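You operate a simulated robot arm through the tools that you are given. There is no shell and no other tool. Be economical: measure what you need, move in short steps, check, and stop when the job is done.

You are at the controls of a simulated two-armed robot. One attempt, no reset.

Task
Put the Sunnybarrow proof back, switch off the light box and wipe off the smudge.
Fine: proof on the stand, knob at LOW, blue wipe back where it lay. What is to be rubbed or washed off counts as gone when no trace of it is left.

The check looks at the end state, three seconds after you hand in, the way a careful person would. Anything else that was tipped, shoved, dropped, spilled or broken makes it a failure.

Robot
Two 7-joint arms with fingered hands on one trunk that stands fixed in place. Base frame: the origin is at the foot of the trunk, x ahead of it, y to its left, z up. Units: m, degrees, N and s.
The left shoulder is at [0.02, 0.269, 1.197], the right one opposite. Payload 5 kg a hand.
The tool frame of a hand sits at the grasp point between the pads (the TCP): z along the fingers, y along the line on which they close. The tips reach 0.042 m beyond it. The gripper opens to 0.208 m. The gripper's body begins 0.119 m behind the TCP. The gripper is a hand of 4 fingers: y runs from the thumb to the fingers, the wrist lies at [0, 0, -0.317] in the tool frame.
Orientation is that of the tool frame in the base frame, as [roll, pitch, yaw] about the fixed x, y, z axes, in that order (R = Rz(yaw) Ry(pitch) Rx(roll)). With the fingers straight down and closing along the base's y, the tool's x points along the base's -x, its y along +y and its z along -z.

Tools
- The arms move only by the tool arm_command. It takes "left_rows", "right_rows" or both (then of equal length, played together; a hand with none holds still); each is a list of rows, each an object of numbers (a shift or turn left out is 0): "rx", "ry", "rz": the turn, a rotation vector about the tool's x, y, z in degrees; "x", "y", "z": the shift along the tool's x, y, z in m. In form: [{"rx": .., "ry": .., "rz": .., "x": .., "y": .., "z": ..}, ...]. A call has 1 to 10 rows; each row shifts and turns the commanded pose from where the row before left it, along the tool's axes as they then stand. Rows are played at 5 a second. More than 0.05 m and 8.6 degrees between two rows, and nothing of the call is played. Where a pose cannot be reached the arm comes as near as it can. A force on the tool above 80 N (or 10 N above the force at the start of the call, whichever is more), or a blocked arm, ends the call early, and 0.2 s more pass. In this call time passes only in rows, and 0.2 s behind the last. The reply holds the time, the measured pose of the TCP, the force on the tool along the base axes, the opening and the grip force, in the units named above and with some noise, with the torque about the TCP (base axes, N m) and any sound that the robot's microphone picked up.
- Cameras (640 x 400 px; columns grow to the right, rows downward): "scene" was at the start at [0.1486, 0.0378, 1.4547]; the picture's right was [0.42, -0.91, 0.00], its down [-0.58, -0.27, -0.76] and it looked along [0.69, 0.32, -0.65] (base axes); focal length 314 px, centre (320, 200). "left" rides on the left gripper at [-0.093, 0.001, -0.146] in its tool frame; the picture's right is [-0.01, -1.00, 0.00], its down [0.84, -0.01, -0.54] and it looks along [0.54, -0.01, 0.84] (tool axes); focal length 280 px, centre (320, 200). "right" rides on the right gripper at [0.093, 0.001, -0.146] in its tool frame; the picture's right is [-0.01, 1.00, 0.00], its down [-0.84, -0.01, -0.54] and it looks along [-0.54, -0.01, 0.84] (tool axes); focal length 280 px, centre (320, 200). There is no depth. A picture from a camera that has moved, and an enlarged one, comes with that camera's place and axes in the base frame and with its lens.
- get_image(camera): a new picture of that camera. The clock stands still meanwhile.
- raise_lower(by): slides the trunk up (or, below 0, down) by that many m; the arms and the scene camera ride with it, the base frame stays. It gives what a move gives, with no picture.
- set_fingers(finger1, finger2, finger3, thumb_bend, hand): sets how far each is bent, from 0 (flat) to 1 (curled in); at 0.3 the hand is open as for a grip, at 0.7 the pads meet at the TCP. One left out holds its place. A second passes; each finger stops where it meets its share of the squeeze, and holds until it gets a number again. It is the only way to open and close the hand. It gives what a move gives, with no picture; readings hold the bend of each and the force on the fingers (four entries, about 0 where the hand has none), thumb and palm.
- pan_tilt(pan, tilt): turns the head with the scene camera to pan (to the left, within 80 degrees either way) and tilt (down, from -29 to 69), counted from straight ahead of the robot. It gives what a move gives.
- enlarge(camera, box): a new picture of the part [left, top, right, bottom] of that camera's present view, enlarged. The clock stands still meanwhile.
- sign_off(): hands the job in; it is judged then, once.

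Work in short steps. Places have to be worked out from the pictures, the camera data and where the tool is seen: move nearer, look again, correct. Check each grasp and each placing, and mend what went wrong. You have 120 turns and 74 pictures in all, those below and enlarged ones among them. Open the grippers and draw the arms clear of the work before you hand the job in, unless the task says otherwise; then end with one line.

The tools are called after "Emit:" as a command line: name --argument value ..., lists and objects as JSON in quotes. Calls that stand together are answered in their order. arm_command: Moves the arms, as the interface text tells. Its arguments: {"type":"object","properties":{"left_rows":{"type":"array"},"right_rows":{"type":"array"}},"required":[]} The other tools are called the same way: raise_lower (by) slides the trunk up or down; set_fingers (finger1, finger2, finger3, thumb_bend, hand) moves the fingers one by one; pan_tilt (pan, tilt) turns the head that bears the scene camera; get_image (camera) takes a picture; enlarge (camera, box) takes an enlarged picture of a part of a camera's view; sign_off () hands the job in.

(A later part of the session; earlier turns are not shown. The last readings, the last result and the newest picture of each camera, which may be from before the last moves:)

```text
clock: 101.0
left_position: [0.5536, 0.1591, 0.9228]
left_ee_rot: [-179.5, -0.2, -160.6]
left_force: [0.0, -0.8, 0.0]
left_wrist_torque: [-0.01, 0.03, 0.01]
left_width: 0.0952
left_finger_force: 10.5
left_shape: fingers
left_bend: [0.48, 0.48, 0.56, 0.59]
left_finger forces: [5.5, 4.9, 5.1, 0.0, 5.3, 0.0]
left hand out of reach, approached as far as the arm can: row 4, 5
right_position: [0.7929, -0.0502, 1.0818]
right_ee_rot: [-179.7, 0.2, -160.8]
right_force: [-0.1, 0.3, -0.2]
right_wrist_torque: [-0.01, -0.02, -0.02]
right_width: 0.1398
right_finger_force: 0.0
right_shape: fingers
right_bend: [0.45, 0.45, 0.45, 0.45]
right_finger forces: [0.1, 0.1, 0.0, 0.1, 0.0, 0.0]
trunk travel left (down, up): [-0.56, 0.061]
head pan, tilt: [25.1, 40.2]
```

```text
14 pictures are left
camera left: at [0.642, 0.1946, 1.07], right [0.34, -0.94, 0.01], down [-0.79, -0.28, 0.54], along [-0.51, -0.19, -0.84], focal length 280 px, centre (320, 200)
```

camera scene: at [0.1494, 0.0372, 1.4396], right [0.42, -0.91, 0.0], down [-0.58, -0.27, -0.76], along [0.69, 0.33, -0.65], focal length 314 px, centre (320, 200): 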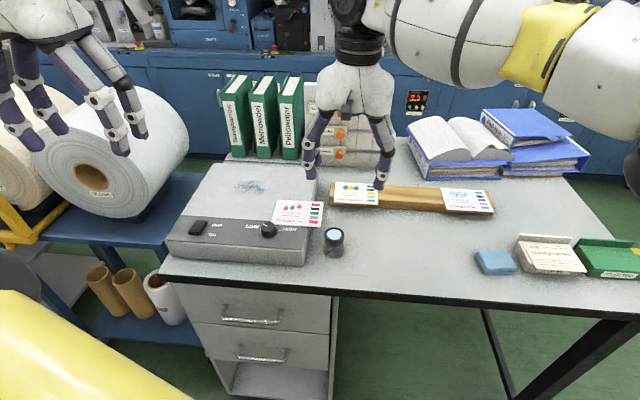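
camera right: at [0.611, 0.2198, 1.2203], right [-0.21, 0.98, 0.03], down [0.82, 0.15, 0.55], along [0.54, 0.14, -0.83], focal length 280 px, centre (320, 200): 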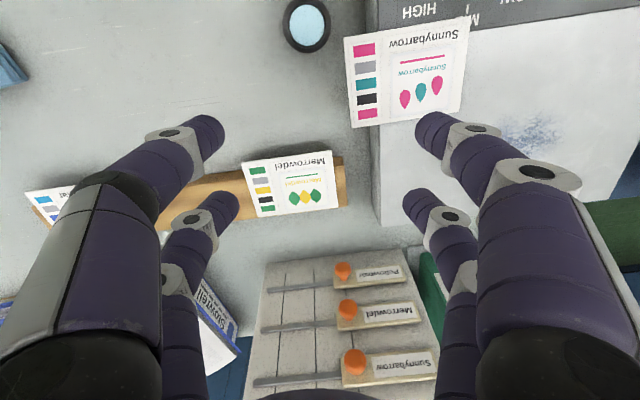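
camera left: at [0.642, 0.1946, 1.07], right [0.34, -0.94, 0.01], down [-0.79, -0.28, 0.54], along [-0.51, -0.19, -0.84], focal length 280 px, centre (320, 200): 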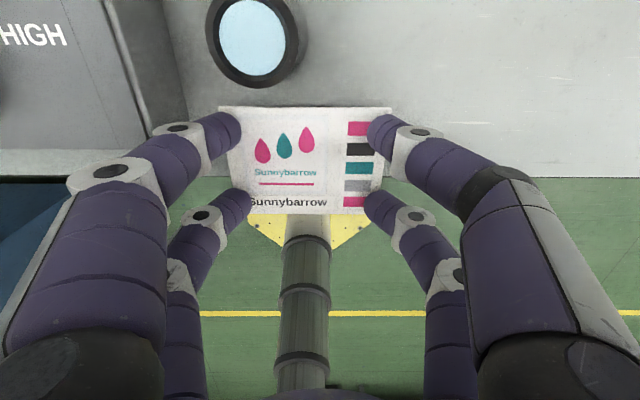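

Clearances look adequate: 12 mm to the loupe and a little to the box corner. I shift 4 mm toward me and lower the rest in small steps.

Emit:
arm_command --left_rows '[{"x": 0.004}, {"z": 0.01}, {"z": 0.008}]'

Emit:
arm_command --left_rows '[{"z": 0.004}, {"z": 0.003}]'

Emit:
arm_command --left_rows '[{"z": 0.002}, {"z": 0.002}]'

```text
clock: 101.8
left_position: [0.5477, 0.1632, 0.9088]
left_ee_rot: [-179.6, -0.2, -160.6]
left_force: [-0.6, 0.0, 0.5]
left_wrist_torque: [-0.02, -0.02, -0.03]
left_width: 0.0949
left_finger_force: 10.5
left_shape: fingers
left_bend: [0.48, 0.48, 0.56, 0.59]
left_finger forces: [5.4, 5.0, 5.0, 0.0, 5.3, 0.0]
left hand out of reach, approached as far as the arm can: row 3
right_position: [0.7935, -0.0472, 1.0805]
right_ee_rot: [-179.7, 0.3, -160.8]
right_force: [-0.6, -0.5, -1.2]
right_wrist_torque: [0.0, 0.02, 0.01]
right_width: 0.1397
right_finger_force: 0.0
right_shape: fingers
right_bend: [0.45, 0.45, 0.45, 0.45]
right_finger forces: [0.1, 0.0, 0.0, 0.1, 0.0, 0.0]
trunk travel left (down, up): [-0.56, 0.061]
head pan, tilt: [25.1, 40.2]
```

```text
clock: 102.4
left_position: [0.5489, 0.1634, 0.9027]
left_ee_rot: [-179.4, 0.0, -160.7]
left_force: [-0.9, -3.1, 30.6]
left_wrist_torque: [1.16, 0.47, 0.1]
left_width: 0.0954
left_finger_force: 21.1
left_shape: fingers
left_bend: [0.48, 0.48, 0.56, 0.59]
left_finger forces: [15.4, 14.6, 7.1, 0.0, 5.7, 0.0]
right_position: [0.7927, -0.0482, 1.0826]
right_ee_rot: [-179.7, 0.3, -160.8]
right_force: [0.1, 0.8, 0.2]
right_wrist_torque: [-0.03, -0.01, 0.0]
right_width: 0.1396
right_finger_force: 0.1
right_shape: fingers
right_bend: [0.45, 0.45, 0.45, 0.45]
right_finger forces: [0.0, 0.0, 0.0, 0.0, 0.0, 0.0]
trunk travel left (down, up): [-0.56, 0.061]
head pan, tilt: [25.1, 40.2]
```

```text
clock: 103.2
left_position: [0.5487, 0.1633, 0.9023]
left_ee_rot: [-179.3, 0.2, -160.7]
left_force: [-12.5, -4.7, 39.5]
left_wrist_torque: [2.36, 1.71, 0.88]
left_width: 0.0958
left_finger_force: 32.6
left_shape: fingers
left_bend: [0.47, 0.47, 0.57, 0.59]
left_finger forces: [26.2, 26.2, 7.2, 0.0, 4.9, 0.0]
left hand out of reach, approached as far as the arm can: row 1
right_position: [0.7927, -0.0495, 1.0824]
right_ee_rot: [-179.6, 0.2, -160.9]
right_force: [-0.5, 0.5, -1.7]
right_wrist_torque: [-0.08, 0.08, -0.03]
right_width: 0.1399
right_finger_force: 0.0
right_shape: fingers
right_bend: [0.45, 0.45, 0.45, 0.45]
right_finger forces: [0.0, 0.0, 0.0, 0.1, 0.1, 0.1]
trunk travel left (down, up): [-0.56, 0.061]
head pan, tilt: [25.1, 40.2]
stopped in row 2 (left hand): the force on the tool passed its limit (the readings are from after the stop); the commanded pose is now the measured one
```

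Contact with the table. I relieve the load slightly, open and lift.

Emit:
arm_command --left_rows '[{"z": -0.001}]'

Emit:
set_fingers --hand "left" --finger1 0.45 --finger2 0.45 --finger3 0.45 --thumb_bend 0.45

Emit:
arm_command --left_rows '[{"z": -0.01}, {"z": -0.03}, {"z": -0.04}, {"z": -0.04}, {"z": -0.04}, {"y": 0.045}, {"y": 0.045}, {"y": 0.045}, {"y": 0.045}, {"y": 0.045}]'

Emit:
get_image --camera "scene"

```text
clock: 103.6
left_position: [0.5493, 0.1634, 0.9028]
left_ee_rot: [-179.1, 0.2, -160.7]
left_force: [-10.1, -5.7, 37.3]
left_wrist_torque: [1.82, 1.43, 0.79]
left_width: 0.0957
left_finger_force: 31.5
left_shape: fingers
left_bend: [0.47, 0.47, 0.57, 0.59]
left_finger forces: [23.9, 24.9, 8.5, 0.0, 5.2, 0.0]
right_position: [0.7912, -0.0503, 1.0829]
right_ee_rot: [-179.6, 0.3, -160.8]
right_force: [-0.3, -0.3, 0.3]
right_wrist_torque: [0.0, -0.04, -0.01]
right_width: 0.1399
right_finger_force: 0.1
right_shape: fingers
right_bend: [0.45, 0.45, 0.45, 0.45]
right_finger forces: [0.0, 0.1, 0.0, 0.0, 0.0, 0.0]
trunk travel left (down, up): [-0.56, 0.061]
head pan, tilt: [25.1, 40.2]
```

```text
clock: 104.6
left_position: [0.5499, 0.1632, 0.9034]
left_ee_rot: [-179.3, 0.2, -160.7]
left_force: [-8.4, -14.2, 47.4]
left_wrist_torque: [2.47, 1.48, 0.78]
left_width: 0.1299
left_finger_force: 25.5
left_shape: fingers
left_bend: [0.47, 0.47, 0.45, 0.45]
left_finger forces: [26.5, 24.0, 0.0, 0.0, 0.0, 0.0]
right_position: [0.7921, -0.05, 1.0833]
right_ee_rot: [-179.7, 0.3, -160.8]
right_force: [1.0, 0.1, 0.7]
right_wrist_torque: [-0.03, 0.0, 0.04]
right_width: 0.1401
right_finger_force: 0.1
right_shape: fingers
right_bend: [0.45, 0.45, 0.45, 0.45]
right_finger forces: [0.0, 0.1, 0.0, 0.1, 0.1, 0.0]
trunk travel left (down, up): [-0.56, 0.061]
head pan, tilt: [25.1, 40.2]
```

```text
clock: 106.8
left_position: [0.4754, 0.3823, 1.0581]
left_ee_rot: [-179.2, 0.2, -160.7]
left_force: [-0.7, 0.4, -0.8]
left_wrist_torque: [-0.12, -0.05, -0.03]
left_width: 0.1395
left_finger_force: 0.0
left_shape: fingers
left_bend: [0.45, 0.45, 0.45, 0.45]
left_finger forces: [0.0, 0.0, 0.1, 0.1, 0.1, 0.1]
right_position: [0.7927, -0.0467, 1.0833]
right_ee_rot: [-179.7, 0.3, -160.8]
right_force: [-0.5, 1.5, 0.7]
right_wrist_torque: [-0.24, -0.1, -0.01]
right_width: 0.1398
right_finger_force: 0.1
right_shape: fingers
right_bend: [0.45, 0.45, 0.45, 0.45]
right_finger forces: [0.1, 0.0, 0.0, 0.1, 0.0, 0.0]
trunk travel left (down, up): [-0.56, 0.061]
head pan, tilt: [25.1, 40.2]
```

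```text
13 pictures are left
camera scene: at [0.1482, 0.0391, 1.4398], right [0.42, -0.91, 0.0], down [-0.58, -0.27, -0.76], along [0.69, 0.32, -0.65], focal length 314 px, centre (320, 200)
```

scene: 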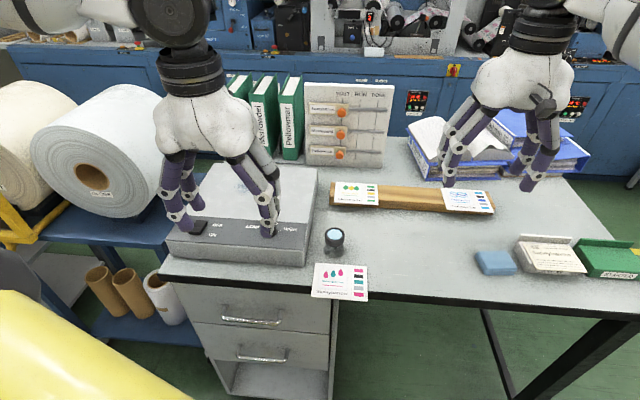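

The card lies on the table edge, stable and flat. I move the left hand away and bring the right hand over the card.

Emit:
arm_command --left_rows '[{"y": 0.045}, {"y": 0.045}, {"y": 0.045}, {"z": -0.04}, {}, {}, {}, {}, {}]' --right_rows '[{"x": 0.033, "y": 0.032}, {"x": 0.033, "y": 0.032}, {"x": 0.033, "y": 0.032}, {"x": 0.033, "y": 0.032}, {"x": 0.033, "y": 0.032}, {"y": 0.032, "x": -0.002, "z": 0.025}, {"y": 0.032, "x": -0.002, "z": 0.025}, {"y": 0.032, "x": -0.002, "z": 0.025}, {"y": 0.032, "x": -0.002, "z": 0.025}]'

Emit:
get_image --camera "right"

```text
clock: 108.8
left_position: [0.4276, 0.5055, 1.0963]
left_ee_rot: [-179.3, 0.0, -160.7]
left_force: [0.6, 1.6, -0.3]
left_wrist_torque: [-0.16, -0.01, -0.03]
left_width: 0.1396
left_finger_force: 0.1
left_shape: fingers
left_bend: [0.45, 0.45, 0.45, 0.45]
left_finger forces: [0.1, 0.1, 0.0, 0.0, 0.0, 0.0]
right_position: [0.5491, 0.1703, 0.9786]
right_ee_rot: [-179.7, 0.2, -160.9]
right_force: [0.0, 0.7, 0.0]
right_wrist_torque: [-0.14, 0.01, -0.03]
right_width: 0.1395
right_finger_force: 0.1
right_shape: fingers
right_bend: [0.45, 0.45, 0.45, 0.45]
right_finger forces: [0.0, 0.0, 0.0, 0.1, 0.1, 0.0]
trunk travel left (down, up): [-0.56, 0.061]
head pan, tilt: [25.1, 40.2]
```

```text
12 pictures are left
camera right: at [0.4599, 0.1404, 1.1232], right [-0.31, 0.95, -0.01], down [0.8, 0.27, 0.54], along [0.52, 0.17, -0.84], focal length 280 px, centre (320, 200)
```

right: 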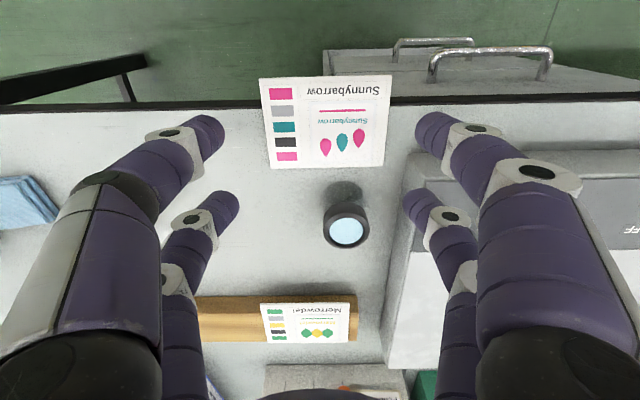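

The card centre is at tool (0.010, 0.004). I shift so that the far finger pair stays in front of the box corner, tighten the box-side fingers, and descend.

Emit:
set_fingers --hand "right" --finger1 0.47 --finger2 0.47

Emit:
arm_command --right_rows '[{"x": 0.017, "y": 0.004}, {"z": 0.03}, {"z": 0.025}, {"z": 0.012}]'

Emit:
arm_command --right_rows '[{"z": 0.002}, {"z": 0.002}]'

```text
clock: 109.8
left_position: [0.4283, 0.5048, 1.0971]
left_ee_rot: [-179.3, 0.1, -160.7]
left_force: [-0.4, 0.3, 0.1]
left_wrist_torque: [0.04, -0.02, 0.0]
left_width: 0.1394
left_finger_force: 0.1
left_shape: fingers
left_bend: [0.45, 0.45, 0.45, 0.45]
left_finger forces: [0.1, 0.1, 0.1, 0.0, 0.0, 0.0]
right_position: [0.55, 0.1686, 0.9776]
right_ee_rot: [-179.7, 0.1, -160.8]
right_force: [-0.9, 0.4, -0.4]
right_wrist_torque: [0.04, 0.0, -0.02]
right_width: 0.1349
right_finger_force: 0.2
right_shape: fingers
right_bend: [0.47, 0.47, 0.45, 0.45]
right_finger forces: [0.0, 0.0, 0.0, 0.0, 0.0, 0.0]
trunk travel left (down, up): [-0.56, 0.061]
head pan, tilt: [25.1, 40.2]
```

```text
clock: 110.8
left_position: [0.4273, 0.5034, 1.0984]
left_ee_rot: [-179.3, 0.2, -160.7]
left_force: [-0.8, 0.0, 0.4]
left_wrist_torque: [0.03, -0.04, -0.03]
left_width: 0.1398
left_finger_force: 0.1
left_shape: fingers
left_bend: [0.45, 0.45, 0.45, 0.45]
left_finger forces: [0.0, 0.1, 0.0, 0.0, 0.0, 0.0]
right_position: [0.5326, 0.1676, 0.9121]
right_ee_rot: [-179.7, 0.2, -160.8]
right_force: [-13.2, -9.1, 5.2]
right_wrist_torque: [0.52, 0.01, 1.08]
right_width: 0.1347
right_finger_force: 8.0
right_shape: fingers
right_bend: [0.47, 0.48, 0.45, 0.45]
right_finger forces: [0.0, 15.4, 0.1, 0.1, 0.0, 0.1]
trunk travel left (down, up): [-0.56, 0.061]
head pan, tilt: [25.1, 40.2]
```

```text
clock: 111.4
left_position: [0.4273, 0.5038, 1.0973]
left_ee_rot: [-179.3, 0.1, -160.6]
left_force: [-0.6, 0.3, -0.5]
left_wrist_torque: [0.02, -0.06, -0.01]
left_width: 0.1393
left_finger_force: 0.0
left_shape: fingers
left_bend: [0.45, 0.45, 0.45, 0.45]
left_finger forces: [0.0, 0.1, 0.1, 0.0, 0.0, 0.0]
right_position: [0.5333, 0.1674, 0.9089]
right_ee_rot: [-179.7, 0.2, -160.9]
right_force: [-14.2, -12.3, 3.9]
right_wrist_torque: [0.29, 0.02, 1.26]
right_width: 0.1348
right_finger_force: 8.9
right_shape: fingers
right_bend: [0.47, 0.49, 0.45, 0.45]
right_finger forces: [0.0, 18.2, 0.1, 0.0, 0.1, 0.1]
trunk travel left (down, up): [-0.56, 0.061]
head pan, tilt: [25.1, 40.2]
```

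Finger 2 touches the box corner, so I go back up. Instead I use only the near pair (finger 1 and thumb), which hangs in front of the table edge and can grip the card's ends with its flat pads. Finger 2 gets curled and finger 3 flat.

Emit:
arm_command --right_rows '[{"z": -0.02}, {"z": -0.03}]'

Emit:
set_fingers --hand "right" --finger1 0.46 --finger2 1.0 --finger3 0.0 --thumb_bend 0.46

Emit:
get_image --camera "right"

```text
clock: 112.0
left_position: [0.4288, 0.5045, 1.0975]
left_ee_rot: [-179.4, 0.0, -160.7]
left_force: [0.2, 0.1, 0.7]
left_wrist_torque: [0.01, -0.03, 0.02]
left_width: 0.1396
left_finger_force: 0.1
left_shape: fingers
left_bend: [0.45, 0.45, 0.45, 0.45]
left_finger forces: [0.0, 0.0, 0.1, 0.0, 0.0, 0.0]
right_position: [0.5345, 0.169, 0.9589]
right_ee_rot: [-179.8, 0.3, -160.8]
right_force: [-0.6, 0.2, -1.2]
right_wrist_torque: [0.03, -0.06, 0.03]
right_width: 0.1347
right_finger_force: 0.1
right_shape: fingers
right_bend: [0.47, 0.47, 0.45, 0.45]
right_finger forces: [0.0, 0.0, 0.1, 0.1, 0.1, 0.1]
trunk travel left (down, up): [-0.56, 0.061]
head pan, tilt: [25.1, 40.2]
```

```text
clock: 113.0
left_position: [0.4279, 0.5046, 1.0971]
left_ee_rot: [-179.3, 0.0, -160.7]
left_force: [-0.4, 0.7, 0.0]
left_wrist_torque: [0.01, -0.01, 0.01]
left_width: 0.1395
left_finger_force: 0.1
left_shape: fingers
left_bend: [0.45, 0.45, 0.45, 0.45]
left_finger forces: [0.0, 0.1, 0.1, 0.0, 0.1, 0.1]
right_position: [0.5347, 0.1685, 0.9588]
right_ee_rot: [-179.7, 0.2, -160.9]
right_force: [0.6, -0.3, -0.3]
right_wrist_torque: [-0.01, -0.02, 0.01]
right_width: 0.1339
right_finger_force: 0.1
right_shape: fingers
right_bend: [0.46, 1.0, 0.0, 0.46]
right_finger forces: [0.1, 0.0, 0.0, 0.0, 0.0, 0.1]
trunk travel left (down, up): [-0.56, 0.061]
head pan, tilt: [25.1, 40.2]
```

```text
11 pictures are left
camera right: at [0.4444, 0.1387, 1.1048], right [-0.32, 0.95, -0.01], down [0.8, 0.27, 0.54], along [0.52, 0.17, -0.84], focal length 280 px, centre (320, 200)
```

right: 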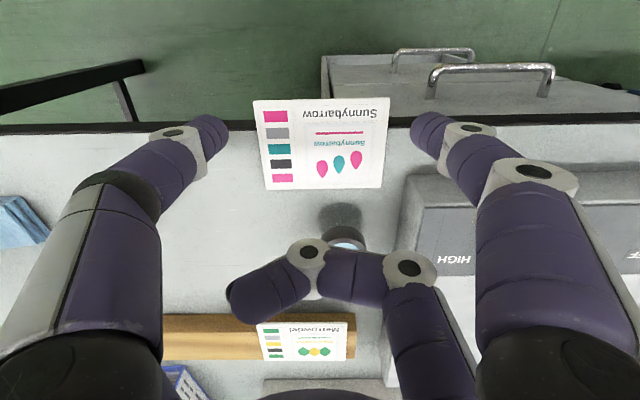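

The geometry is clear. I lower the near pair past the table edge and grip.

Emit:
arm_command --right_rows '[{"z": 0.03}, {"z": 0.025}, {"z": 0.01}]'

Emit:
arm_command --right_rows '[{"z": 0.004}, {"z": 0.003}]'

Emit:
set_fingers --hand "right" --finger1 0.58 --thumb_bend 0.58

```text
clock: 113.8
left_position: [0.4293, 0.5032, 1.096]
left_ee_rot: [-179.3, 0.1, -160.6]
left_force: [0.1, -0.5, -0.4]
left_wrist_torque: [-0.01, 0.03, -0.01]
left_width: 0.1394
left_finger_force: 0.0
left_shape: fingers
left_bend: [0.45, 0.45, 0.45, 0.45]
left_finger forces: [0.1, 0.1, 0.0, 0.0, 0.0, 0.0]
right_position: [0.5331, 0.1684, 0.8934]
right_ee_rot: [-179.7, 0.2, -160.8]
right_force: [1.2, -0.4, -0.1]
right_wrist_torque: [0.03, -0.01, 0.0]
right_width: 0.1345
right_finger_force: 0.1
right_shape: fingers
right_bend: [0.46, 1.0, 0.0, 0.46]
right_finger forces: [0.0, 0.0, 0.0, 0.1, 0.1, 0.1]
trunk travel left (down, up): [-0.56, 0.061]
head pan, tilt: [25.1, 40.2]
```

```text
clock: 114.4
left_position: [0.4289, 0.5047, 1.098]
left_ee_rot: [-179.2, 0.2, -160.7]
left_force: [0.1, -0.2, 0.3]
left_wrist_torque: [-0.01, 0.03, 0.02]
left_width: 0.1395
left_finger_force: 0.0
left_shape: fingers
left_bend: [0.45, 0.45, 0.45, 0.45]
left_finger forces: [0.0, 0.0, 0.0, 0.0, 0.1, 0.1]
right_position: [0.5333, 0.1687, 0.8859]
right_ee_rot: [-179.7, 0.2, -160.8]
right_force: [-0.1, -0.9, -0.2]
right_wrist_torque: [-0.04, 0.0, -0.03]
right_width: 0.1341
right_finger_force: 0.0
right_shape: fingers
right_bend: [0.46, 1.0, 0.0, 0.46]
right_finger forces: [0.0, 0.0, 0.1, 0.1, 0.0, 0.0]
trunk travel left (down, up): [-0.56, 0.061]
head pan, tilt: [25.1, 40.2]
```

```text
clock: 115.4
left_position: [0.4282, 0.5047, 1.0968]
left_ee_rot: [-179.2, 0.1, -160.7]
left_force: [-0.1, 0.3, -0.9]
left_wrist_torque: [0.02, 0.01, -0.03]
left_width: 0.1395
left_finger_force: 0.0
left_shape: fingers
left_bend: [0.45, 0.45, 0.45, 0.45]
left_finger forces: [0.1, 0.0, 0.1, 0.0, 0.1, 0.1]
right_position: [0.5337, 0.1685, 0.8859]
right_ee_rot: [-179.7, 0.2, -160.8]
right_force: [0.0, -0.5, 0.4]
right_wrist_torque: [-0.02, -0.02, -0.01]
right_width: 0.1241
right_finger_force: 10.9
right_shape: fingers
right_bend: [0.44, 1.0, 0.0, 0.54]
right_finger forces: [11.5, 0.0, 0.0, 0.1, 11.4, 0.0]
trunk travel left (down, up): [-0.56, 0.061]
head pan, tilt: [25.1, 40.2]
```

Firm: 11 N on each side. I squeeze a little more, lift 3 cm and look.

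Emit:
set_fingers --hand "right" --finger1 0.62 --thumb_bend 0.62

Emit:
arm_command --right_rows '[{"z": -0.004}, {"z": -0.008}, {"z": -0.01}, {"z": -0.01}]'

Emit:
get_image --camera "right"

```text
clock: 116.4
left_position: [0.4278, 0.5051, 1.0979]
left_ee_rot: [-179.3, 0.0, -160.8]
left_force: [-0.1, 0.1, 0.8]
left_wrist_torque: [-0.01, 0.01, 0.01]
left_width: 0.1396
left_finger_force: 0.0
left_shape: fingers
left_bend: [0.45, 0.45, 0.45, 0.45]
left_finger forces: [0.1, 0.1, 0.0, 0.1, 0.0, 0.0]
right_position: [0.5334, 0.1684, 0.8867]
right_ee_rot: [-179.6, 0.2, -160.7]
right_force: [-0.4, -1.3, -0.6]
right_wrist_torque: [0.01, -0.03, 0.01]
right_width: 0.1242
right_finger_force: 11.0
right_shape: fingers
right_bend: [0.39, 1.0, 0.0, 0.59]
right_finger forces: [11.3, 0.0, 0.1, 0.1, 10.9, 0.0]
trunk travel left (down, up): [-0.56, 0.061]
head pan, tilt: [25.1, 40.2]
```

```text
clock: 117.4
left_position: [0.4291, 0.5045, 1.0968]
left_ee_rot: [-179.3, 0.2, -160.7]
left_force: [-0.4, 0.1, -0.1]
left_wrist_torque: [0.01, 0.0, -0.02]
left_width: 0.1394
left_finger_force: 0.1
left_shape: fingers
left_bend: [0.45, 0.45, 0.45, 0.45]
left_finger forces: [0.0, 0.0, 0.1, 0.0, 0.0, 0.0]
right_position: [0.5347, 0.1684, 0.9188]
right_ee_rot: [-179.7, 0.3, -160.9]
right_force: [0.1, -0.4, -0.8]
right_wrist_torque: [0.0, 0.0, 0.0]
right_width: 0.124
right_finger_force: 10.9
right_shape: fingers
right_bend: [0.39, 1.0, 0.0, 0.59]
right_finger forces: [11.3, 0.0, 0.0, 0.0, 10.9, 0.0]
trunk travel left (down, up): [-0.56, 0.061]
head pan, tilt: [25.1, 40.2]
```

```text
10 pictures are left
camera right: at [0.4436, 0.1387, 1.0647], right [-0.32, 0.95, -0.01], down [0.8, 0.27, 0.54], along [0.52, 0.17, -0.84], focal length 280 px, centre (320, 200)
```

right: 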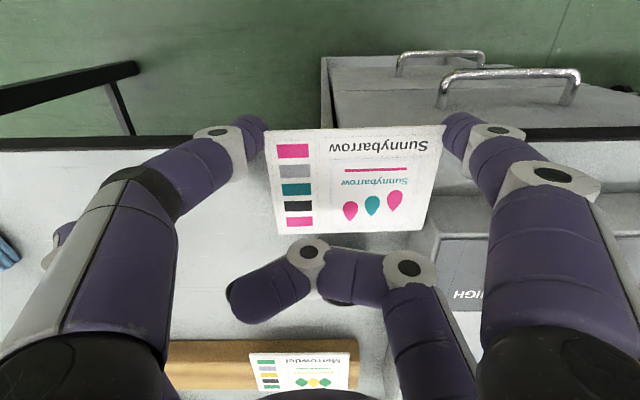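

The card is held level by the near pair. The card centre sits at tool (−0.005, 0.0205), skewed 2°. I raise the trunk and carry it toward the stand gap.

Emit:
raise_lower --by 0.055

Emit:
arm_command --right_rows '[{"z": -0.03}, {"rz": 2.8}, {"x": -0.0346, "y": -0.0234}, {"x": -0.0346, "y": -0.0234}, {"x": -0.0346, "y": -0.0234}, {"x": -0.0346, "y": -0.0234}, {"x": -0.0346, "y": -0.0234}, {"x": -0.0346, "y": -0.0234}]'

```text
clock: 118.3
left_position: [0.4304, 0.5064, 1.1511]
left_ee_rot: [-179.4, 0.0, -160.6]
left_force: [-0.3, 0.0, -0.8]
left_wrist_torque: [-0.03, 0.04, 0.04]
left_width: 0.1394
left_finger_force: 0.0
left_shape: fingers
left_bend: [0.45, 0.45, 0.45, 0.45]
left_finger forces: [0.0, 0.0, 0.0, 0.0, 0.0, 0.1]
right_position: [0.5341, 0.1691, 0.9722]
right_ee_rot: [-179.7, 0.2, -160.8]
right_force: [0.2, 1.0, -1.4]
right_wrist_torque: [-0.04, 0.03, -0.01]
right_width: 0.1242
right_finger_force: 11.1
right_shape: fingers
right_bend: [0.39, 1.0, 0.0, 0.59]
right_finger forces: [11.3, 0.1, 0.0, 0.1, 10.9, 0.0]
trunk travel left (down, up): [-0.615, 0.006]
head pan, tilt: [25.1, 40.2]
```

```text
clock: 120.2
left_position: [0.4298, 0.5058, 1.1515]
left_ee_rot: [-179.3, 0.0, -160.7]
left_force: [0.8, -0.4, 0.2]
left_wrist_torque: [-0.02, 0.05, -0.02]
left_width: 0.1394
left_finger_force: 0.1
left_shape: fingers
left_bend: [0.45, 0.45, 0.45, 0.45]
left_finger forces: [0.1, 0.0, 0.1, 0.0, 0.0, 0.1]
right_position: [0.772, 0.0926, 1.0056]
right_ee_rot: [-179.7, 0.2, -163.5]
right_force: [0.2, 0.0, -1.5]
right_wrist_torque: [-0.1, -0.02, -0.02]
right_width: 0.124
right_finger_force: 11.3
right_shape: fingers
right_bend: [0.39, 1.0, 0.0, 0.59]
right_finger forces: [11.1, 0.0, 0.0, 0.1, 10.7, 0.1]
trunk travel left (down, up): [-0.615, 0.006]
head pan, tilt: [25.1, 40.2]
```

I continue the last 8 cm and look.

Emit:
arm_command --right_rows '[{"x": -0.0265, "y": -0.0112}, {"x": -0.0265, "y": -0.0112}, {"x": -0.0265, "y": -0.0112}]'

Emit:
get_image --camera "right"

```text
clock: 121.0
left_position: [0.4308, 0.5076, 1.1509]
left_ee_rot: [-179.3, 0.0, -160.7]
left_force: [0.1, 0.8, -1.3]
left_wrist_torque: [-0.07, 0.0, 0.0]
left_width: 0.1397
left_finger_force: 0.1
left_shape: fingers
left_bend: [0.45, 0.45, 0.45, 0.45]
left_finger forces: [0.0, 0.1, 0.1, 0.0, 0.0, 0.0]
right_position: [0.8581, 0.0822, 1.0049]
right_ee_rot: [-179.7, 0.1, -163.6]
right_force: [0.9, 0.1, -0.4]
right_wrist_torque: [-0.06, 0.09, 0.03]
right_width: 0.1238
right_finger_force: 11.2
right_shape: fingers
right_bend: [0.39, 1.0, 0.0, 0.59]
right_finger forces: [11.1, 0.0, 0.0, 0.0, 10.7, 0.0]
trunk travel left (down, up): [-0.615, 0.006]
head pan, tilt: [25.1, 40.2]
```

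```text
9 pictures are left
camera right: at [0.7679, 0.0569, 1.1506], right [-0.27, 0.96, 0.0], down [0.81, 0.23, 0.54], along [0.52, 0.14, -0.84], focal length 280 px, centre (320, 200)
```

right: 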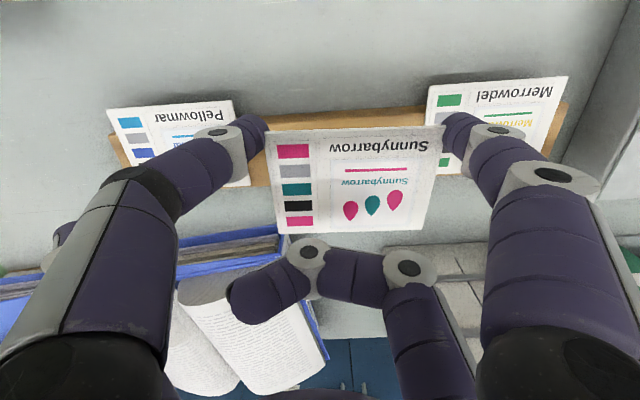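

Neighbour edges are at tool y of −0.080 and +0.0925, and the stand line is skewed 2.3° from the card. I correct (y −0.015, x +0.002, rz −2.3) and descend partway.

Emit:
arm_command --right_rows '[{"x": 0.002, "y": -0.015}, {"rz": -2.3}, {"z": 0.03}, {"z": 0.025}]'

Emit:
get_image --camera "right"

```text
clock: 122.0
left_position: [0.431, 0.508, 1.1522]
left_ee_rot: [-179.2, 0.0, -160.7]
left_force: [0.1, 0.9, 0.9]
left_wrist_torque: [-0.07, -0.02, 0.02]
left_width: 0.1396
left_finger_force: 0.1
left_shape: fingers
left_bend: [0.45, 0.45, 0.45, 0.45]
left_finger forces: [0.1, 0.1, 0.0, 0.0, 0.0, 0.1]
right_position: [0.8621, 0.0675, 0.9505]
right_ee_rot: [-179.7, 0.2, -161.2]
right_force: [-0.3, 0.9, 0.3]
right_wrist_torque: [-0.08, 0.03, 0.01]
right_width: 0.1237
right_finger_force: 10.4
right_shape: fingers
right_bend: [0.39, 1.0, 0.0, 0.59]
right_finger forces: [11.1, 0.0, 0.0, 0.0, 10.9, 0.0]
trunk travel left (down, up): [-0.615, 0.006]
head pan, tilt: [25.1, 40.2]
```

```text
8 pictures are left
camera right: at [0.7705, 0.0393, 1.0968], right [-0.31, 0.95, -0.01], down [0.8, 0.26, 0.54], along [0.52, 0.16, -0.84], focal length 280 px, centre (320, 200)
```

right: 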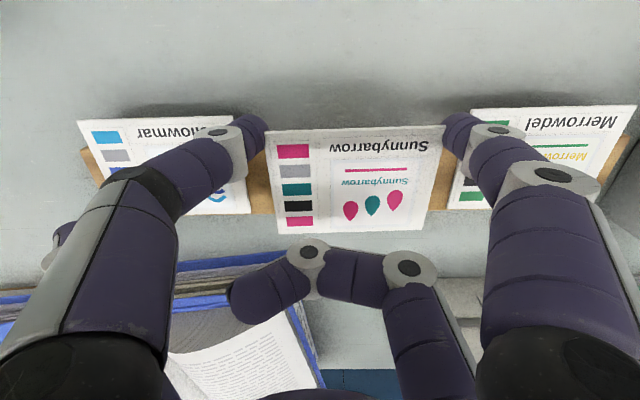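

Well centred in the gap and parallel. I lower it until it touches.

Emit:
arm_command --right_rows '[{"z": 0.012}, {"z": 0.01}, {"z": 0.005}]'

Emit:
arm_command --right_rows '[{"z": 0.0025}, {"z": 0.0025}]'

Emit:
arm_command --right_rows '[{"z": 0.002}, {"z": 0.002}]'

```text
clock: 122.8
left_position: [0.4294, 0.5072, 1.1519]
left_ee_rot: [-179.3, 0.1, -160.7]
left_force: [-0.3, 0.1, 0.3]
left_wrist_torque: [-0.01, 0.01, -0.01]
left_width: 0.1394
left_finger_force: 0.0
left_shape: fingers
left_bend: [0.45, 0.45, 0.45, 0.45]
left_finger forces: [0.1, 0.1, 0.0, 0.0, 0.0, 0.0]
right_position: [0.8614, 0.0669, 0.9225]
right_ee_rot: [-179.7, 0.2, -161.4]
right_force: [0.7, 0.5, -0.3]
right_wrist_torque: [-0.02, 0.01, 0.02]
right_width: 0.1238
right_finger_force: 10.9
right_shape: fingers
right_bend: [0.39, 1.0, 0.0, 0.59]
right_finger forces: [11.1, 0.0, 0.0, 0.0, 10.7, 0.0]
trunk travel left (down, up): [-0.615, 0.006]
head pan, tilt: [25.1, 40.2]
```

```text
clock: 123.3
left_position: [0.4299, 0.5077, 1.1513]
left_ee_rot: [-179.3, 0.2, -160.7]
left_force: [0.4, -0.4, -0.1]
left_wrist_torque: [0.0, 0.06, 0.03]
left_width: 0.1393
left_finger_force: 0.1
left_shape: fingers
left_bend: [0.45, 0.45, 0.45, 0.45]
left_finger forces: [0.0, 0.1, 0.1, 0.0, 0.1, 0.1]
right_position: [0.8615, 0.0681, 0.9185]
right_ee_rot: [-179.6, 0.1, -161.3]
right_force: [0.4, 0.3, 0.3]
right_wrist_torque: [0.0, -0.01, -0.02]
right_width: 0.1239
right_finger_force: 10.8
right_shape: fingers
right_bend: [0.39, 1.0, 0.0, 0.59]
right_finger forces: [11.1, 0.0, 0.0, 0.1, 10.8, 0.1]
trunk travel left (down, up): [-0.615, 0.006]
head pan, tilt: [25.1, 40.2]
```

```text
clock: 124.0
left_position: [0.4296, 0.5057, 1.1513]
left_ee_rot: [-179.3, 0.1, -160.7]
left_force: [0.4, 0.4, -0.9]
left_wrist_torque: [-0.02, 0.01, 0.01]
left_width: 0.1393
left_finger_force: 0.0
left_shape: fingers
left_bend: [0.45, 0.45, 0.45, 0.45]
left_finger forces: [0.0, 0.0, 0.0, 0.0, 0.1, 0.1]
right_position: [0.8615, 0.0691, 0.9154]
right_ee_rot: [-179.7, 0.1, -161.2]
right_force: [-0.7, -0.1, 1.6]
right_wrist_torque: [0.12, 0.08, 0.0]
right_width: 0.124
right_finger_force: 11.5
right_shape: fingers
right_bend: [0.39, 1.0, 0.0, 0.59]
right_finger forces: [10.7, 0.0, 0.1, 0.1, 10.9, 0.0]
trunk travel left (down, up): [-0.615, 0.006]
head pan, tilt: [25.1, 40.2]
```

First contact (1.6 N). One more step, then release by about 5 mm each.

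Emit:
arm_command --right_rows '[{"z": 0.001}, {"z": 0.001}]'

Emit:
set_fingers --hand "right" --finger1 0.375 --thumb_bend 0.57

```text
clock: 124.5
left_position: [0.4293, 0.5068, 1.1523]
left_ee_rot: [-179.3, 0.1, -160.7]
left_force: [0.1, -0.6, 0.5]
left_wrist_torque: [-0.03, -0.01, -0.01]
left_width: 0.1394
left_finger_force: 0.1
left_shape: fingers
left_bend: [0.45, 0.45, 0.45, 0.45]
left_finger forces: [0.0, 0.1, 0.0, 0.0, 0.0, 0.0]
right_position: [0.8597, 0.0691, 0.9135]
right_ee_rot: [-179.6, 0.1, -161.3]
right_force: [1.0, -0.9, 2.8]
right_wrist_torque: [0.17, 0.1, 0.03]
right_width: 0.124
right_finger_force: 11.4
right_shape: fingers
right_bend: [0.39, 1.0, 0.0, 0.59]
right_finger forces: [10.6, 0.0, 0.1, 0.0, 10.9, 0.0]
trunk travel left (down, up): [-0.615, 0.006]
head pan, tilt: [25.1, 40.2]
```

```text
clock: 125.5
left_position: [0.4302, 0.5063, 1.1512]
left_ee_rot: [-179.3, 0.2, -160.7]
left_force: [0.3, 0.2, -0.4]
left_wrist_torque: [0.02, 0.0, 0.02]
left_width: 0.1393
left_finger_force: 0.0
left_shape: fingers
left_bend: [0.45, 0.45, 0.45, 0.45]
left_finger forces: [0.0, 0.0, 0.0, 0.0, 0.0, 0.2]
right_position: [0.8615, 0.0688, 0.9118]
right_ee_rot: [-179.7, 0.2, -161.4]
right_force: [-0.6, 0.4, -0.1]
right_wrist_torque: [0.01, 0.0, -0.03]
right_width: 0.1311
right_finger_force: 0.2
right_shape: fingers
right_bend: [0.37, 1.0, 0.0, 0.56]
right_finger forces: [0.0, 0.0, 0.0, 0.1, 0.0, 0.1]
trunk travel left (down, up): [-0.615, 0.006]
head pan, tilt: [25.1, 40.2]
```

Released with no force left. I lift, open the hand and go over the blue wipe for a look.

Emit:
arm_command --right_rows '[{"z": -0.01}, {"z": -0.03}, {"z": -0.04}, {"z": -0.04}, {"x": 0.0298, "y": -0.0255}, {"x": 0.0298, "y": -0.0255}, {"x": 0.0298, "y": -0.0255}, {"x": 0.0298, "y": -0.0255}, {"x": 0.0298, "y": -0.0255}, {"x": 0.0298, "y": -0.0255}]'

Emit:
set_fingers --hand "right" --finger1 0.45 --finger2 0.45 --finger3 0.45 --thumb_bend 0.45

Emit:
get_image --camera "right"

```text
clock: 127.8
left_position: [0.4298, 0.5063, 1.1527]
left_ee_rot: [-179.4, 0.1, -160.7]
left_force: [0.3, -1.1, -0.3]
left_wrist_torque: [0.07, 0.0, -0.05]
left_width: 0.1397
left_finger_force: 0.2
left_shape: fingers
left_bend: [0.45, 0.45, 0.45, 0.45]
left_finger forces: [0.1, 0.0, 0.0, 0.0, 0.1, 0.0]
right_position: [0.7395, -0.1335, 1.0331]
right_ee_rot: [-179.6, 0.2, -161.2]
right_force: [-0.7, -0.4, 0.7]
right_wrist_torque: [0.03, -0.05, 0.01]
right_width: 0.1314
right_finger_force: 0.2
right_shape: fingers
right_bend: [0.37, 1.0, 0.0, 0.56]
right_finger forces: [0.0, 0.1, 0.0, 0.0, 0.1, 0.0]
trunk travel left (down, up): [-0.615, 0.006]
head pan, tilt: [25.1, 40.2]
```

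```text
clock: 128.8
left_position: [0.4302, 0.5069, 1.1521]
left_ee_rot: [-179.3, 0.0, -160.7]
left_force: [-0.1, 0.0, -0.6]
left_wrist_torque: [-0.03, -0.01, 0.01]
left_width: 0.1394
left_finger_force: 0.1
left_shape: fingers
left_bend: [0.45, 0.45, 0.45, 0.45]
left_finger forces: [0.1, 0.0, 0.0, 0.0, 0.0, 0.0]
right_position: [0.7394, -0.1337, 1.0328]
right_ee_rot: [-179.7, 0.2, -161.4]
right_force: [-0.4, 0.0, 0.4]
right_wrist_torque: [-0.04, -0.01, 0.02]
right_width: 0.1399
right_finger_force: 0.1
right_shape: fingers
right_bend: [0.45, 0.45, 0.45, 0.45]
right_finger forces: [0.0, 0.1, 0.0, 0.0, 0.0, 0.1]
trunk travel left (down, up): [-0.615, 0.006]
head pan, tilt: [25.1, 40.2]
```

```text
7 pictures are left
camera right: at [0.6494, -0.1626, 1.1786], right [-0.31, 0.95, -0.01], down [0.8, 0.26, 0.54], along [0.52, 0.16, -0.84], focal length 280 px, centre (320, 200)
```

right: 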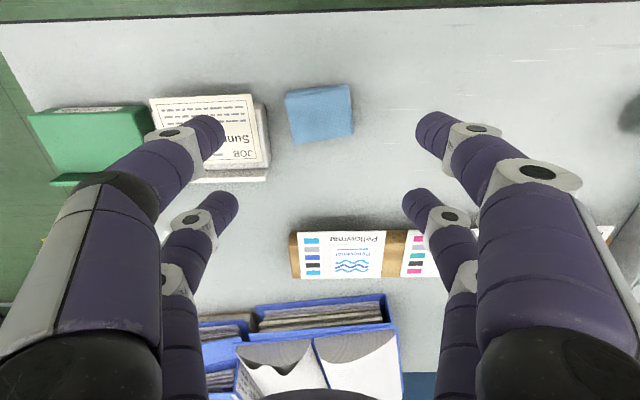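

The wipe's centre is at tool (0.007, −0.002), but the tray beside it leaves too little room at its side. I turn the hand 96° so that the fingers close from front and back.

Emit:
arm_command --right_rows '[{"x": 0.007, "y": -0.002}, {"rz": -8}, {"rz": -8}, {"rz": -8}, {"rz": -8}, {"rz": -8}, {"rz": -8}, {"rz": -8}, {"rz": -8}, {"rz": -8}]'

Emit:
arm_command --right_rows '[{"rz": -8}, {"rz": -8}, {"rz": -8}]'

Emit:
get_image --camera "right"

```text
clock: 130.9
left_position: [0.4293, 0.5067, 1.1517]
left_ee_rot: [-179.3, 0.2, -160.8]
left_force: [-0.1, 0.0, 0.6]
left_wrist_torque: [-0.03, -0.03, 0.0]
left_width: 0.1394
left_finger_force: 0.1
left_shape: fingers
left_bend: [0.45, 0.45, 0.45, 0.45]
left_finger forces: [0.1, 0.1, 0.0, 0.0, 0.1, 0.1]
right_position: [0.735, -0.1378, 1.0331]
right_ee_rot: [-179.6, -0.2, -89.2]
right_force: [-0.2, -0.8, 0.1]
right_wrist_torque: [0.01, -0.02, -0.01]
right_width: 0.1401
right_finger_force: 0.3
right_shape: fingers
right_bend: [0.45, 0.45, 0.45, 0.45]
right_finger forces: [0.0, 0.0, 0.0, 0.0, 0.1, 0.1]
trunk travel left (down, up): [-0.615, 0.006]
head pan, tilt: [25.1, 40.2]
```

```text
clock: 131.8
left_position: [0.4286, 0.506, 1.1518]
left_ee_rot: [-179.3, 0.1, -160.6]
left_force: [0.0, 0.1, -0.8]
left_wrist_torque: [0.06, 0.02, -0.01]
left_width: 0.1396
left_finger_force: 0.1
left_shape: fingers
left_bend: [0.45, 0.45, 0.45, 0.45]
left_finger forces: [0.1, 0.0, 0.1, 0.1, 0.0, 0.0]
right_position: [0.7332, -0.1378, 1.0323]
right_ee_rot: [-179.9, -0.4, -65.1]
right_force: [-0.5, -0.1, -0.1]
right_wrist_torque: [0.02, -0.02, 0.0]
right_width: 0.1401
right_finger_force: 0.0
right_shape: fingers
right_bend: [0.45, 0.45, 0.45, 0.45]
right_finger forces: [0.0, 0.0, 0.1, 0.0, 0.1, 0.1]
trunk travel left (down, up): [-0.615, 0.006]
head pan, tilt: [25.1, 40.2]
```

```text
6 pictures are left
camera right: at [0.771, -0.2235, 1.179], right [-0.91, -0.41, 0.0], down [-0.35, 0.77, 0.53], along [-0.22, 0.49, -0.85], focal length 280 px, centre (320, 200)
```

right: 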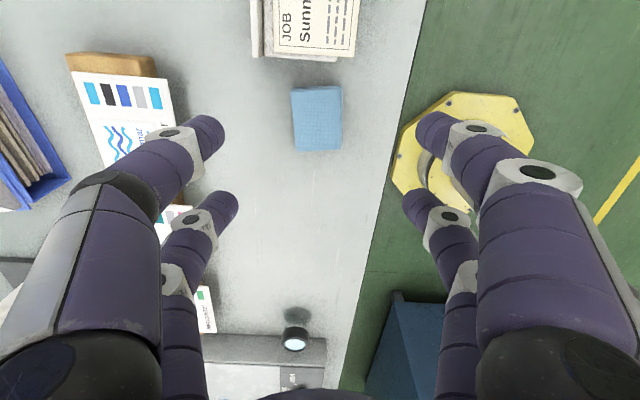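

The fingers fit well now. I descend to about 4 mm above the table and close on the wipe.

Emit:
arm_command --right_rows '[{"x": 0.002, "y": -0.004}, {"z": 0.035}, {"z": 0.035}, {"z": 0.03}, {"z": 0.015}, {"z": 0.007}]'

Emit:
set_fingers --hand "right" --finger1 0.66 --finger2 0.66 --finger3 0.66 --thumb_bend 0.66

Emit:
arm_command --right_rows '[{"z": -0.003}, {"z": -0.01}, {"z": -0.02}]'

```text
clock: 133.2
left_position: [0.4301, 0.5073, 1.1519]
left_ee_rot: [-179.3, 0.1, -160.8]
left_force: [0.1, -0.7, 0.0]
left_wrist_torque: [-0.02, 0.02, 0.03]
left_width: 0.1397
left_finger_force: 0.0
left_shape: fingers
left_bend: [0.45, 0.45, 0.45, 0.45]
left_finger forces: [0.0, 0.0, 0.0, 0.0, 0.0, 0.0]
right_position: [0.74, -0.1388, 0.9094]
right_ee_rot: [-179.8, -0.2, -65.4]
right_force: [0.9, 0.2, -0.1]
right_wrist_torque: [0.02, 0.02, 0.02]
right_width: 0.1401
right_finger_force: 0.1
right_shape: fingers
right_bend: [0.45, 0.45, 0.45, 0.45]
right_finger forces: [0.0, 0.1, 0.1, 0.0, 0.1, 0.1]
trunk travel left (down, up): [-0.615, 0.006]
head pan, tilt: [25.1, 40.2]
```

```text
clock: 134.2
left_position: [0.4306, 0.5072, 1.1512]
left_ee_rot: [-179.2, 0.1, -160.6]
left_force: [0.2, 0.7, -1.0]
left_wrist_torque: [0.01, 0.0, -0.02]
left_width: 0.1398
left_finger_force: 0.1
left_shape: fingers
left_bend: [0.45, 0.45, 0.45, 0.45]
left_finger forces: [0.0, 0.1, 0.0, 0.1, 0.1, 0.0]
right_position: [0.7399, -0.1389, 0.9099]
right_ee_rot: [-179.8, -0.2, -65.3]
right_force: [-0.2, -0.4, 1.0]
right_wrist_torque: [-0.02, -0.02, -0.03]
right_width: 0.0625
right_finger_force: 20.1
right_shape: fingers
right_bend: [0.59, 0.59, 0.6, 0.63]
right_finger forces: [10.1, 9.9, 7.7, 0.1, 12.2, 0.0]
trunk travel left (down, up): [-0.615, 0.006]
head pan, tilt: [25.1, 40.2]
```

```text
clock: 134.9
left_position: [0.4284, 0.5064, 1.1526]
left_ee_rot: [-179.4, 0.1, -160.7]
left_force: [-0.5, 0.4, 0.2]
left_wrist_torque: [-0.06, -0.08, -0.01]
left_width: 0.1393
left_finger_force: 0.0
left_shape: fingers
left_bend: [0.45, 0.45, 0.45, 0.45]
left_finger forces: [0.0, 0.0, 0.0, 0.1, 0.0, 0.1]
right_position: [0.7386, -0.1381, 0.9446]
right_ee_rot: [-179.7, -0.3, -65.4]
right_force: [-0.4, 0.8, -0.9]
right_wrist_torque: [-0.07, -0.04, 0.01]
right_width: 0.0626
right_finger_force: 19.9
right_shape: fingers
right_bend: [0.59, 0.59, 0.6, 0.63]
right_finger forces: [9.9, 9.9, 7.7, 0.0, 11.8, 0.0]
trunk travel left (down, up): [-0.615, 0.006]
head pan, tilt: [25.1, 40.2]
```

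The wipe is held (pick pose: (0.740, −0.139, 0.9095), yaw −65.3°). I lift, rotate back 96° and carry it to the hand-over spot at about (0.562, 0.166).

Emit:
arm_command --right_rows '[{"z": -0.04}, {"z": -0.03}, {"rz": 8}, {"rz": 8}, {"rz": 8}, {"rz": 8}, {"rz": 8}, {"rz": 8}, {"rz": 8}, {"rz": 8}]'

Emit:
arm_command --right_rows '[{"rz": 8}, {"rz": 8}, {"rz": 8}, {"rz": 8}]'

Emit:
arm_command --right_rows '[{"x": 0.0088, "y": 0.0431}, {"x": 0.0088, "y": 0.0431}, {"x": 0.0088, "y": 0.0431}, {"x": 0.0088, "y": 0.0431}, {"x": 0.0088, "y": 0.0431}, {"x": 0.0088, "y": 0.0431}, {"x": 0.0088, "y": 0.0431}, {"x": 0.0088, "y": 0.0431}]'

```text
clock: 137.2
left_position: [0.4292, 0.5062, 1.1523]
left_ee_rot: [-179.3, 0.1, -160.7]
left_force: [0.8, 0.1, 0.0]
left_wrist_torque: [0.05, 0.01, -0.01]
left_width: 0.1395
left_finger_force: 0.0
left_shape: fingers
left_bend: [0.45, 0.45, 0.45, 0.45]
left_finger forces: [0.0, 0.1, 0.0, 0.1, 0.1, 0.1]
right_position: [0.7392, -0.1382, 1.0126]
right_ee_rot: [-179.5, 0.0, -129.3]
right_force: [0.2, 0.4, -0.3]
right_wrist_torque: [-0.02, 0.01, -0.02]
right_width: 0.0626
right_finger_force: 19.8
right_shape: fingers
right_bend: [0.59, 0.59, 0.6, 0.63]
right_finger forces: [9.9, 9.8, 8.0, 0.0, 11.6, 0.1]
trunk travel left (down, up): [-0.615, 0.006]
head pan, tilt: [25.1, 40.2]
```

```text
clock: 138.2
left_position: [0.4297, 0.5066, 1.152]
left_ee_rot: [-179.3, 0.1, -160.7]
left_force: [0.6, -0.5, 0.4]
left_wrist_torque: [-0.01, 0.01, -0.02]
left_width: 0.1395
left_finger_force: 0.1
left_shape: fingers
left_bend: [0.45, 0.45, 0.45, 0.45]
left_finger forces: [0.1, 0.0, 0.0, 0.1, 0.0, 0.1]
right_position: [0.74, -0.1373, 1.0146]
right_ee_rot: [-179.7, 0.3, -161.5]
right_force: [0.0, 0.4, 0.2]
right_wrist_torque: [-0.03, -0.03, -0.02]
right_width: 0.0623
right_finger_force: 19.6
right_shape: fingers
right_bend: [0.59, 0.59, 0.6, 0.63]
right_finger forces: [9.9, 9.8, 8.0, 0.0, 11.6, 0.0]
trunk travel left (down, up): [-0.615, 0.006]
head pan, tilt: [25.1, 40.2]
```

```text
clock: 139.9
left_position: [0.4297, 0.5073, 1.1516]
left_ee_rot: [-179.3, 0.2, -160.8]
left_force: [0.3, 0.6, 0.6]
left_wrist_torque: [-0.1, -0.05, -0.01]
left_width: 0.1394
left_finger_force: 0.0
left_shape: fingers
left_bend: [0.45, 0.45, 0.45, 0.45]
left_finger forces: [0.0, 0.0, 0.0, 0.1, 0.1, 0.0]
right_position: [0.5634, 0.1661, 1.0129]
right_ee_rot: [-179.7, 0.3, -161.3]
right_force: [-0.6, 0.4, -0.3]
right_wrist_torque: [-0.07, -0.01, 0.01]
right_width: 0.0624
right_finger_force: 19.6
right_shape: fingers
right_bend: [0.59, 0.59, 0.6, 0.63]
right_finger forces: [9.8, 10.0, 8.1, 0.0, 11.5, 0.0]
trunk travel left (down, up): [-0.615, 0.006]
head pan, tilt: [25.1, 40.2]
```

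I lower the wipe to the table.

Emit:
arm_command --right_rows '[{"z": 0.03}, {"z": 0.03}, {"z": 0.025}, {"z": 0.01}, {"z": 0.005}]'

Emit:
arm_command --right_rows '[{"z": 0.002}, {"z": 0.001}]'

```text
clock: 141.2
left_position: [0.4306, 0.5076, 1.1512]
left_ee_rot: [-179.3, 0.1, -160.7]
left_force: [-0.4, 0.3, 0.2]
left_wrist_torque: [-0.01, 0.02, -0.02]
left_width: 0.1394
left_finger_force: 0.0
left_shape: fingers
left_bend: [0.45, 0.45, 0.45, 0.45]
left_finger forces: [0.0, 0.1, 0.0, 0.0, 0.0, 0.0]
right_position: [0.5625, 0.1644, 0.9122]
right_ee_rot: [-179.7, 0.2, -161.3]
right_force: [-0.1, 0.4, -0.3]
right_wrist_torque: [-0.01, 0.04, -0.01]
right_width: 0.062
right_finger_force: 19.4
right_shape: fingers
right_bend: [0.59, 0.59, 0.6, 0.63]
right_finger forces: [9.8, 10.0, 7.9, 0.1, 11.6, 0.1]
trunk travel left (down, up): [-0.615, 0.006]
head pan, tilt: [25.1, 40.2]
```

```text
clock: 141.8
left_position: [0.4299, 0.5074, 1.1523]
left_ee_rot: [-179.3, 0.1, -160.6]
left_force: [-0.1, -0.2, 0.2]
left_wrist_torque: [-0.02, 0.04, -0.01]
left_width: 0.1395
left_finger_force: 0.0
left_shape: fingers
left_bend: [0.45, 0.45, 0.45, 0.45]
left_finger forces: [0.1, 0.0, 0.0, 0.0, 0.1, 0.1]
right_position: [0.562, 0.1642, 0.9093]
right_ee_rot: [-179.7, 0.2, -161.3]
right_force: [0.0, -1.0, 11.3]
right_wrist_torque: [-0.12, 0.3, 0.03]
right_width: 0.0623
right_finger_force: 22.8
right_shape: fingers
right_bend: [0.59, 0.59, 0.6, 0.63]
right_finger forces: [11.8, 10.2, 8.0, 0.0, 15.6, 0.1]
trunk travel left (down, up): [-0.615, 0.006]
head pan, tilt: [25.1, 40.2]
```

The wipe rests on the table (right TCP (0.562, 0.1645, 0.909), yaw −161.3°). I release and draw the right hand away.

Emit:
set_fingers --hand "right" --finger1 0.53 --finger2 0.53 --finger3 0.53 --thumb_bend 0.53

Emit:
arm_command --right_rows '[{"z": -0.02}, {"z": -0.04}, {"z": -0.04}, {"z": -0.02, "y": -0.04}, {"y": -0.045}, {"y": -0.045}, {"y": -0.045}, {"y": -0.045}, {"y": -0.045}, {"y": -0.045}]'

```text
clock: 142.8
left_position: [0.4291, 0.5064, 1.1519]
left_ee_rot: [-179.2, 0.1, -160.7]
left_force: [0.4, 0.6, -0.1]
left_wrist_torque: [-0.03, -0.03, 0.0]
left_width: 0.1395
left_finger_force: 0.0
left_shape: fingers
left_bend: [0.45, 0.45, 0.45, 0.45]
left_finger forces: [0.0, 0.0, 0.0, 0.0, 0.0, 0.0]
right_position: [0.5629, 0.1645, 0.9102]
right_ee_rot: [-179.7, 0.2, -161.2]
right_force: [0.2, 0.0, -0.3]
right_wrist_torque: [-0.01, 0.02, -0.01]
right_width: 0.0961
right_finger_force: 0.1
right_shape: fingers
right_bend: [0.53, 0.53, 0.53, 0.53]
right_finger forces: [0.0, 0.0, 0.1, 0.0, 0.0, 0.1]
trunk travel left (down, up): [-0.615, 0.006]
head pan, tilt: [25.1, 40.2]
```

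```text
clock: 144.9
left_position: [0.4297, 0.5062, 1.1519]
left_ee_rot: [-179.4, 0.1, -160.6]
left_force: [-0.3, -0.4, 0.1]
left_wrist_torque: [0.1, -0.02, 0.02]
left_width: 0.1394
left_finger_force: 0.2
left_shape: fingers
left_bend: [0.45, 0.45, 0.45, 0.45]
left_finger forces: [0.0, 0.0, 0.0, 0.0, 0.0, 0.0]
right_position: [0.6624, -0.1287, 1.0292]
right_ee_rot: [-179.9, 0.2, -161.2]
right_force: [-0.5, 0.0, 0.1]
right_wrist_torque: [0.11, 0.01, 0.07]
right_width: 0.0969
right_finger_force: 0.0
right_shape: fingers
right_bend: [0.53, 0.53, 0.53, 0.53]
right_finger forces: [0.0, 0.0, 0.0, 0.0, 0.1, 0.0]
trunk travel left (down, up): [-0.615, 0.006]
head pan, tilt: [25.1, 40.2]
```

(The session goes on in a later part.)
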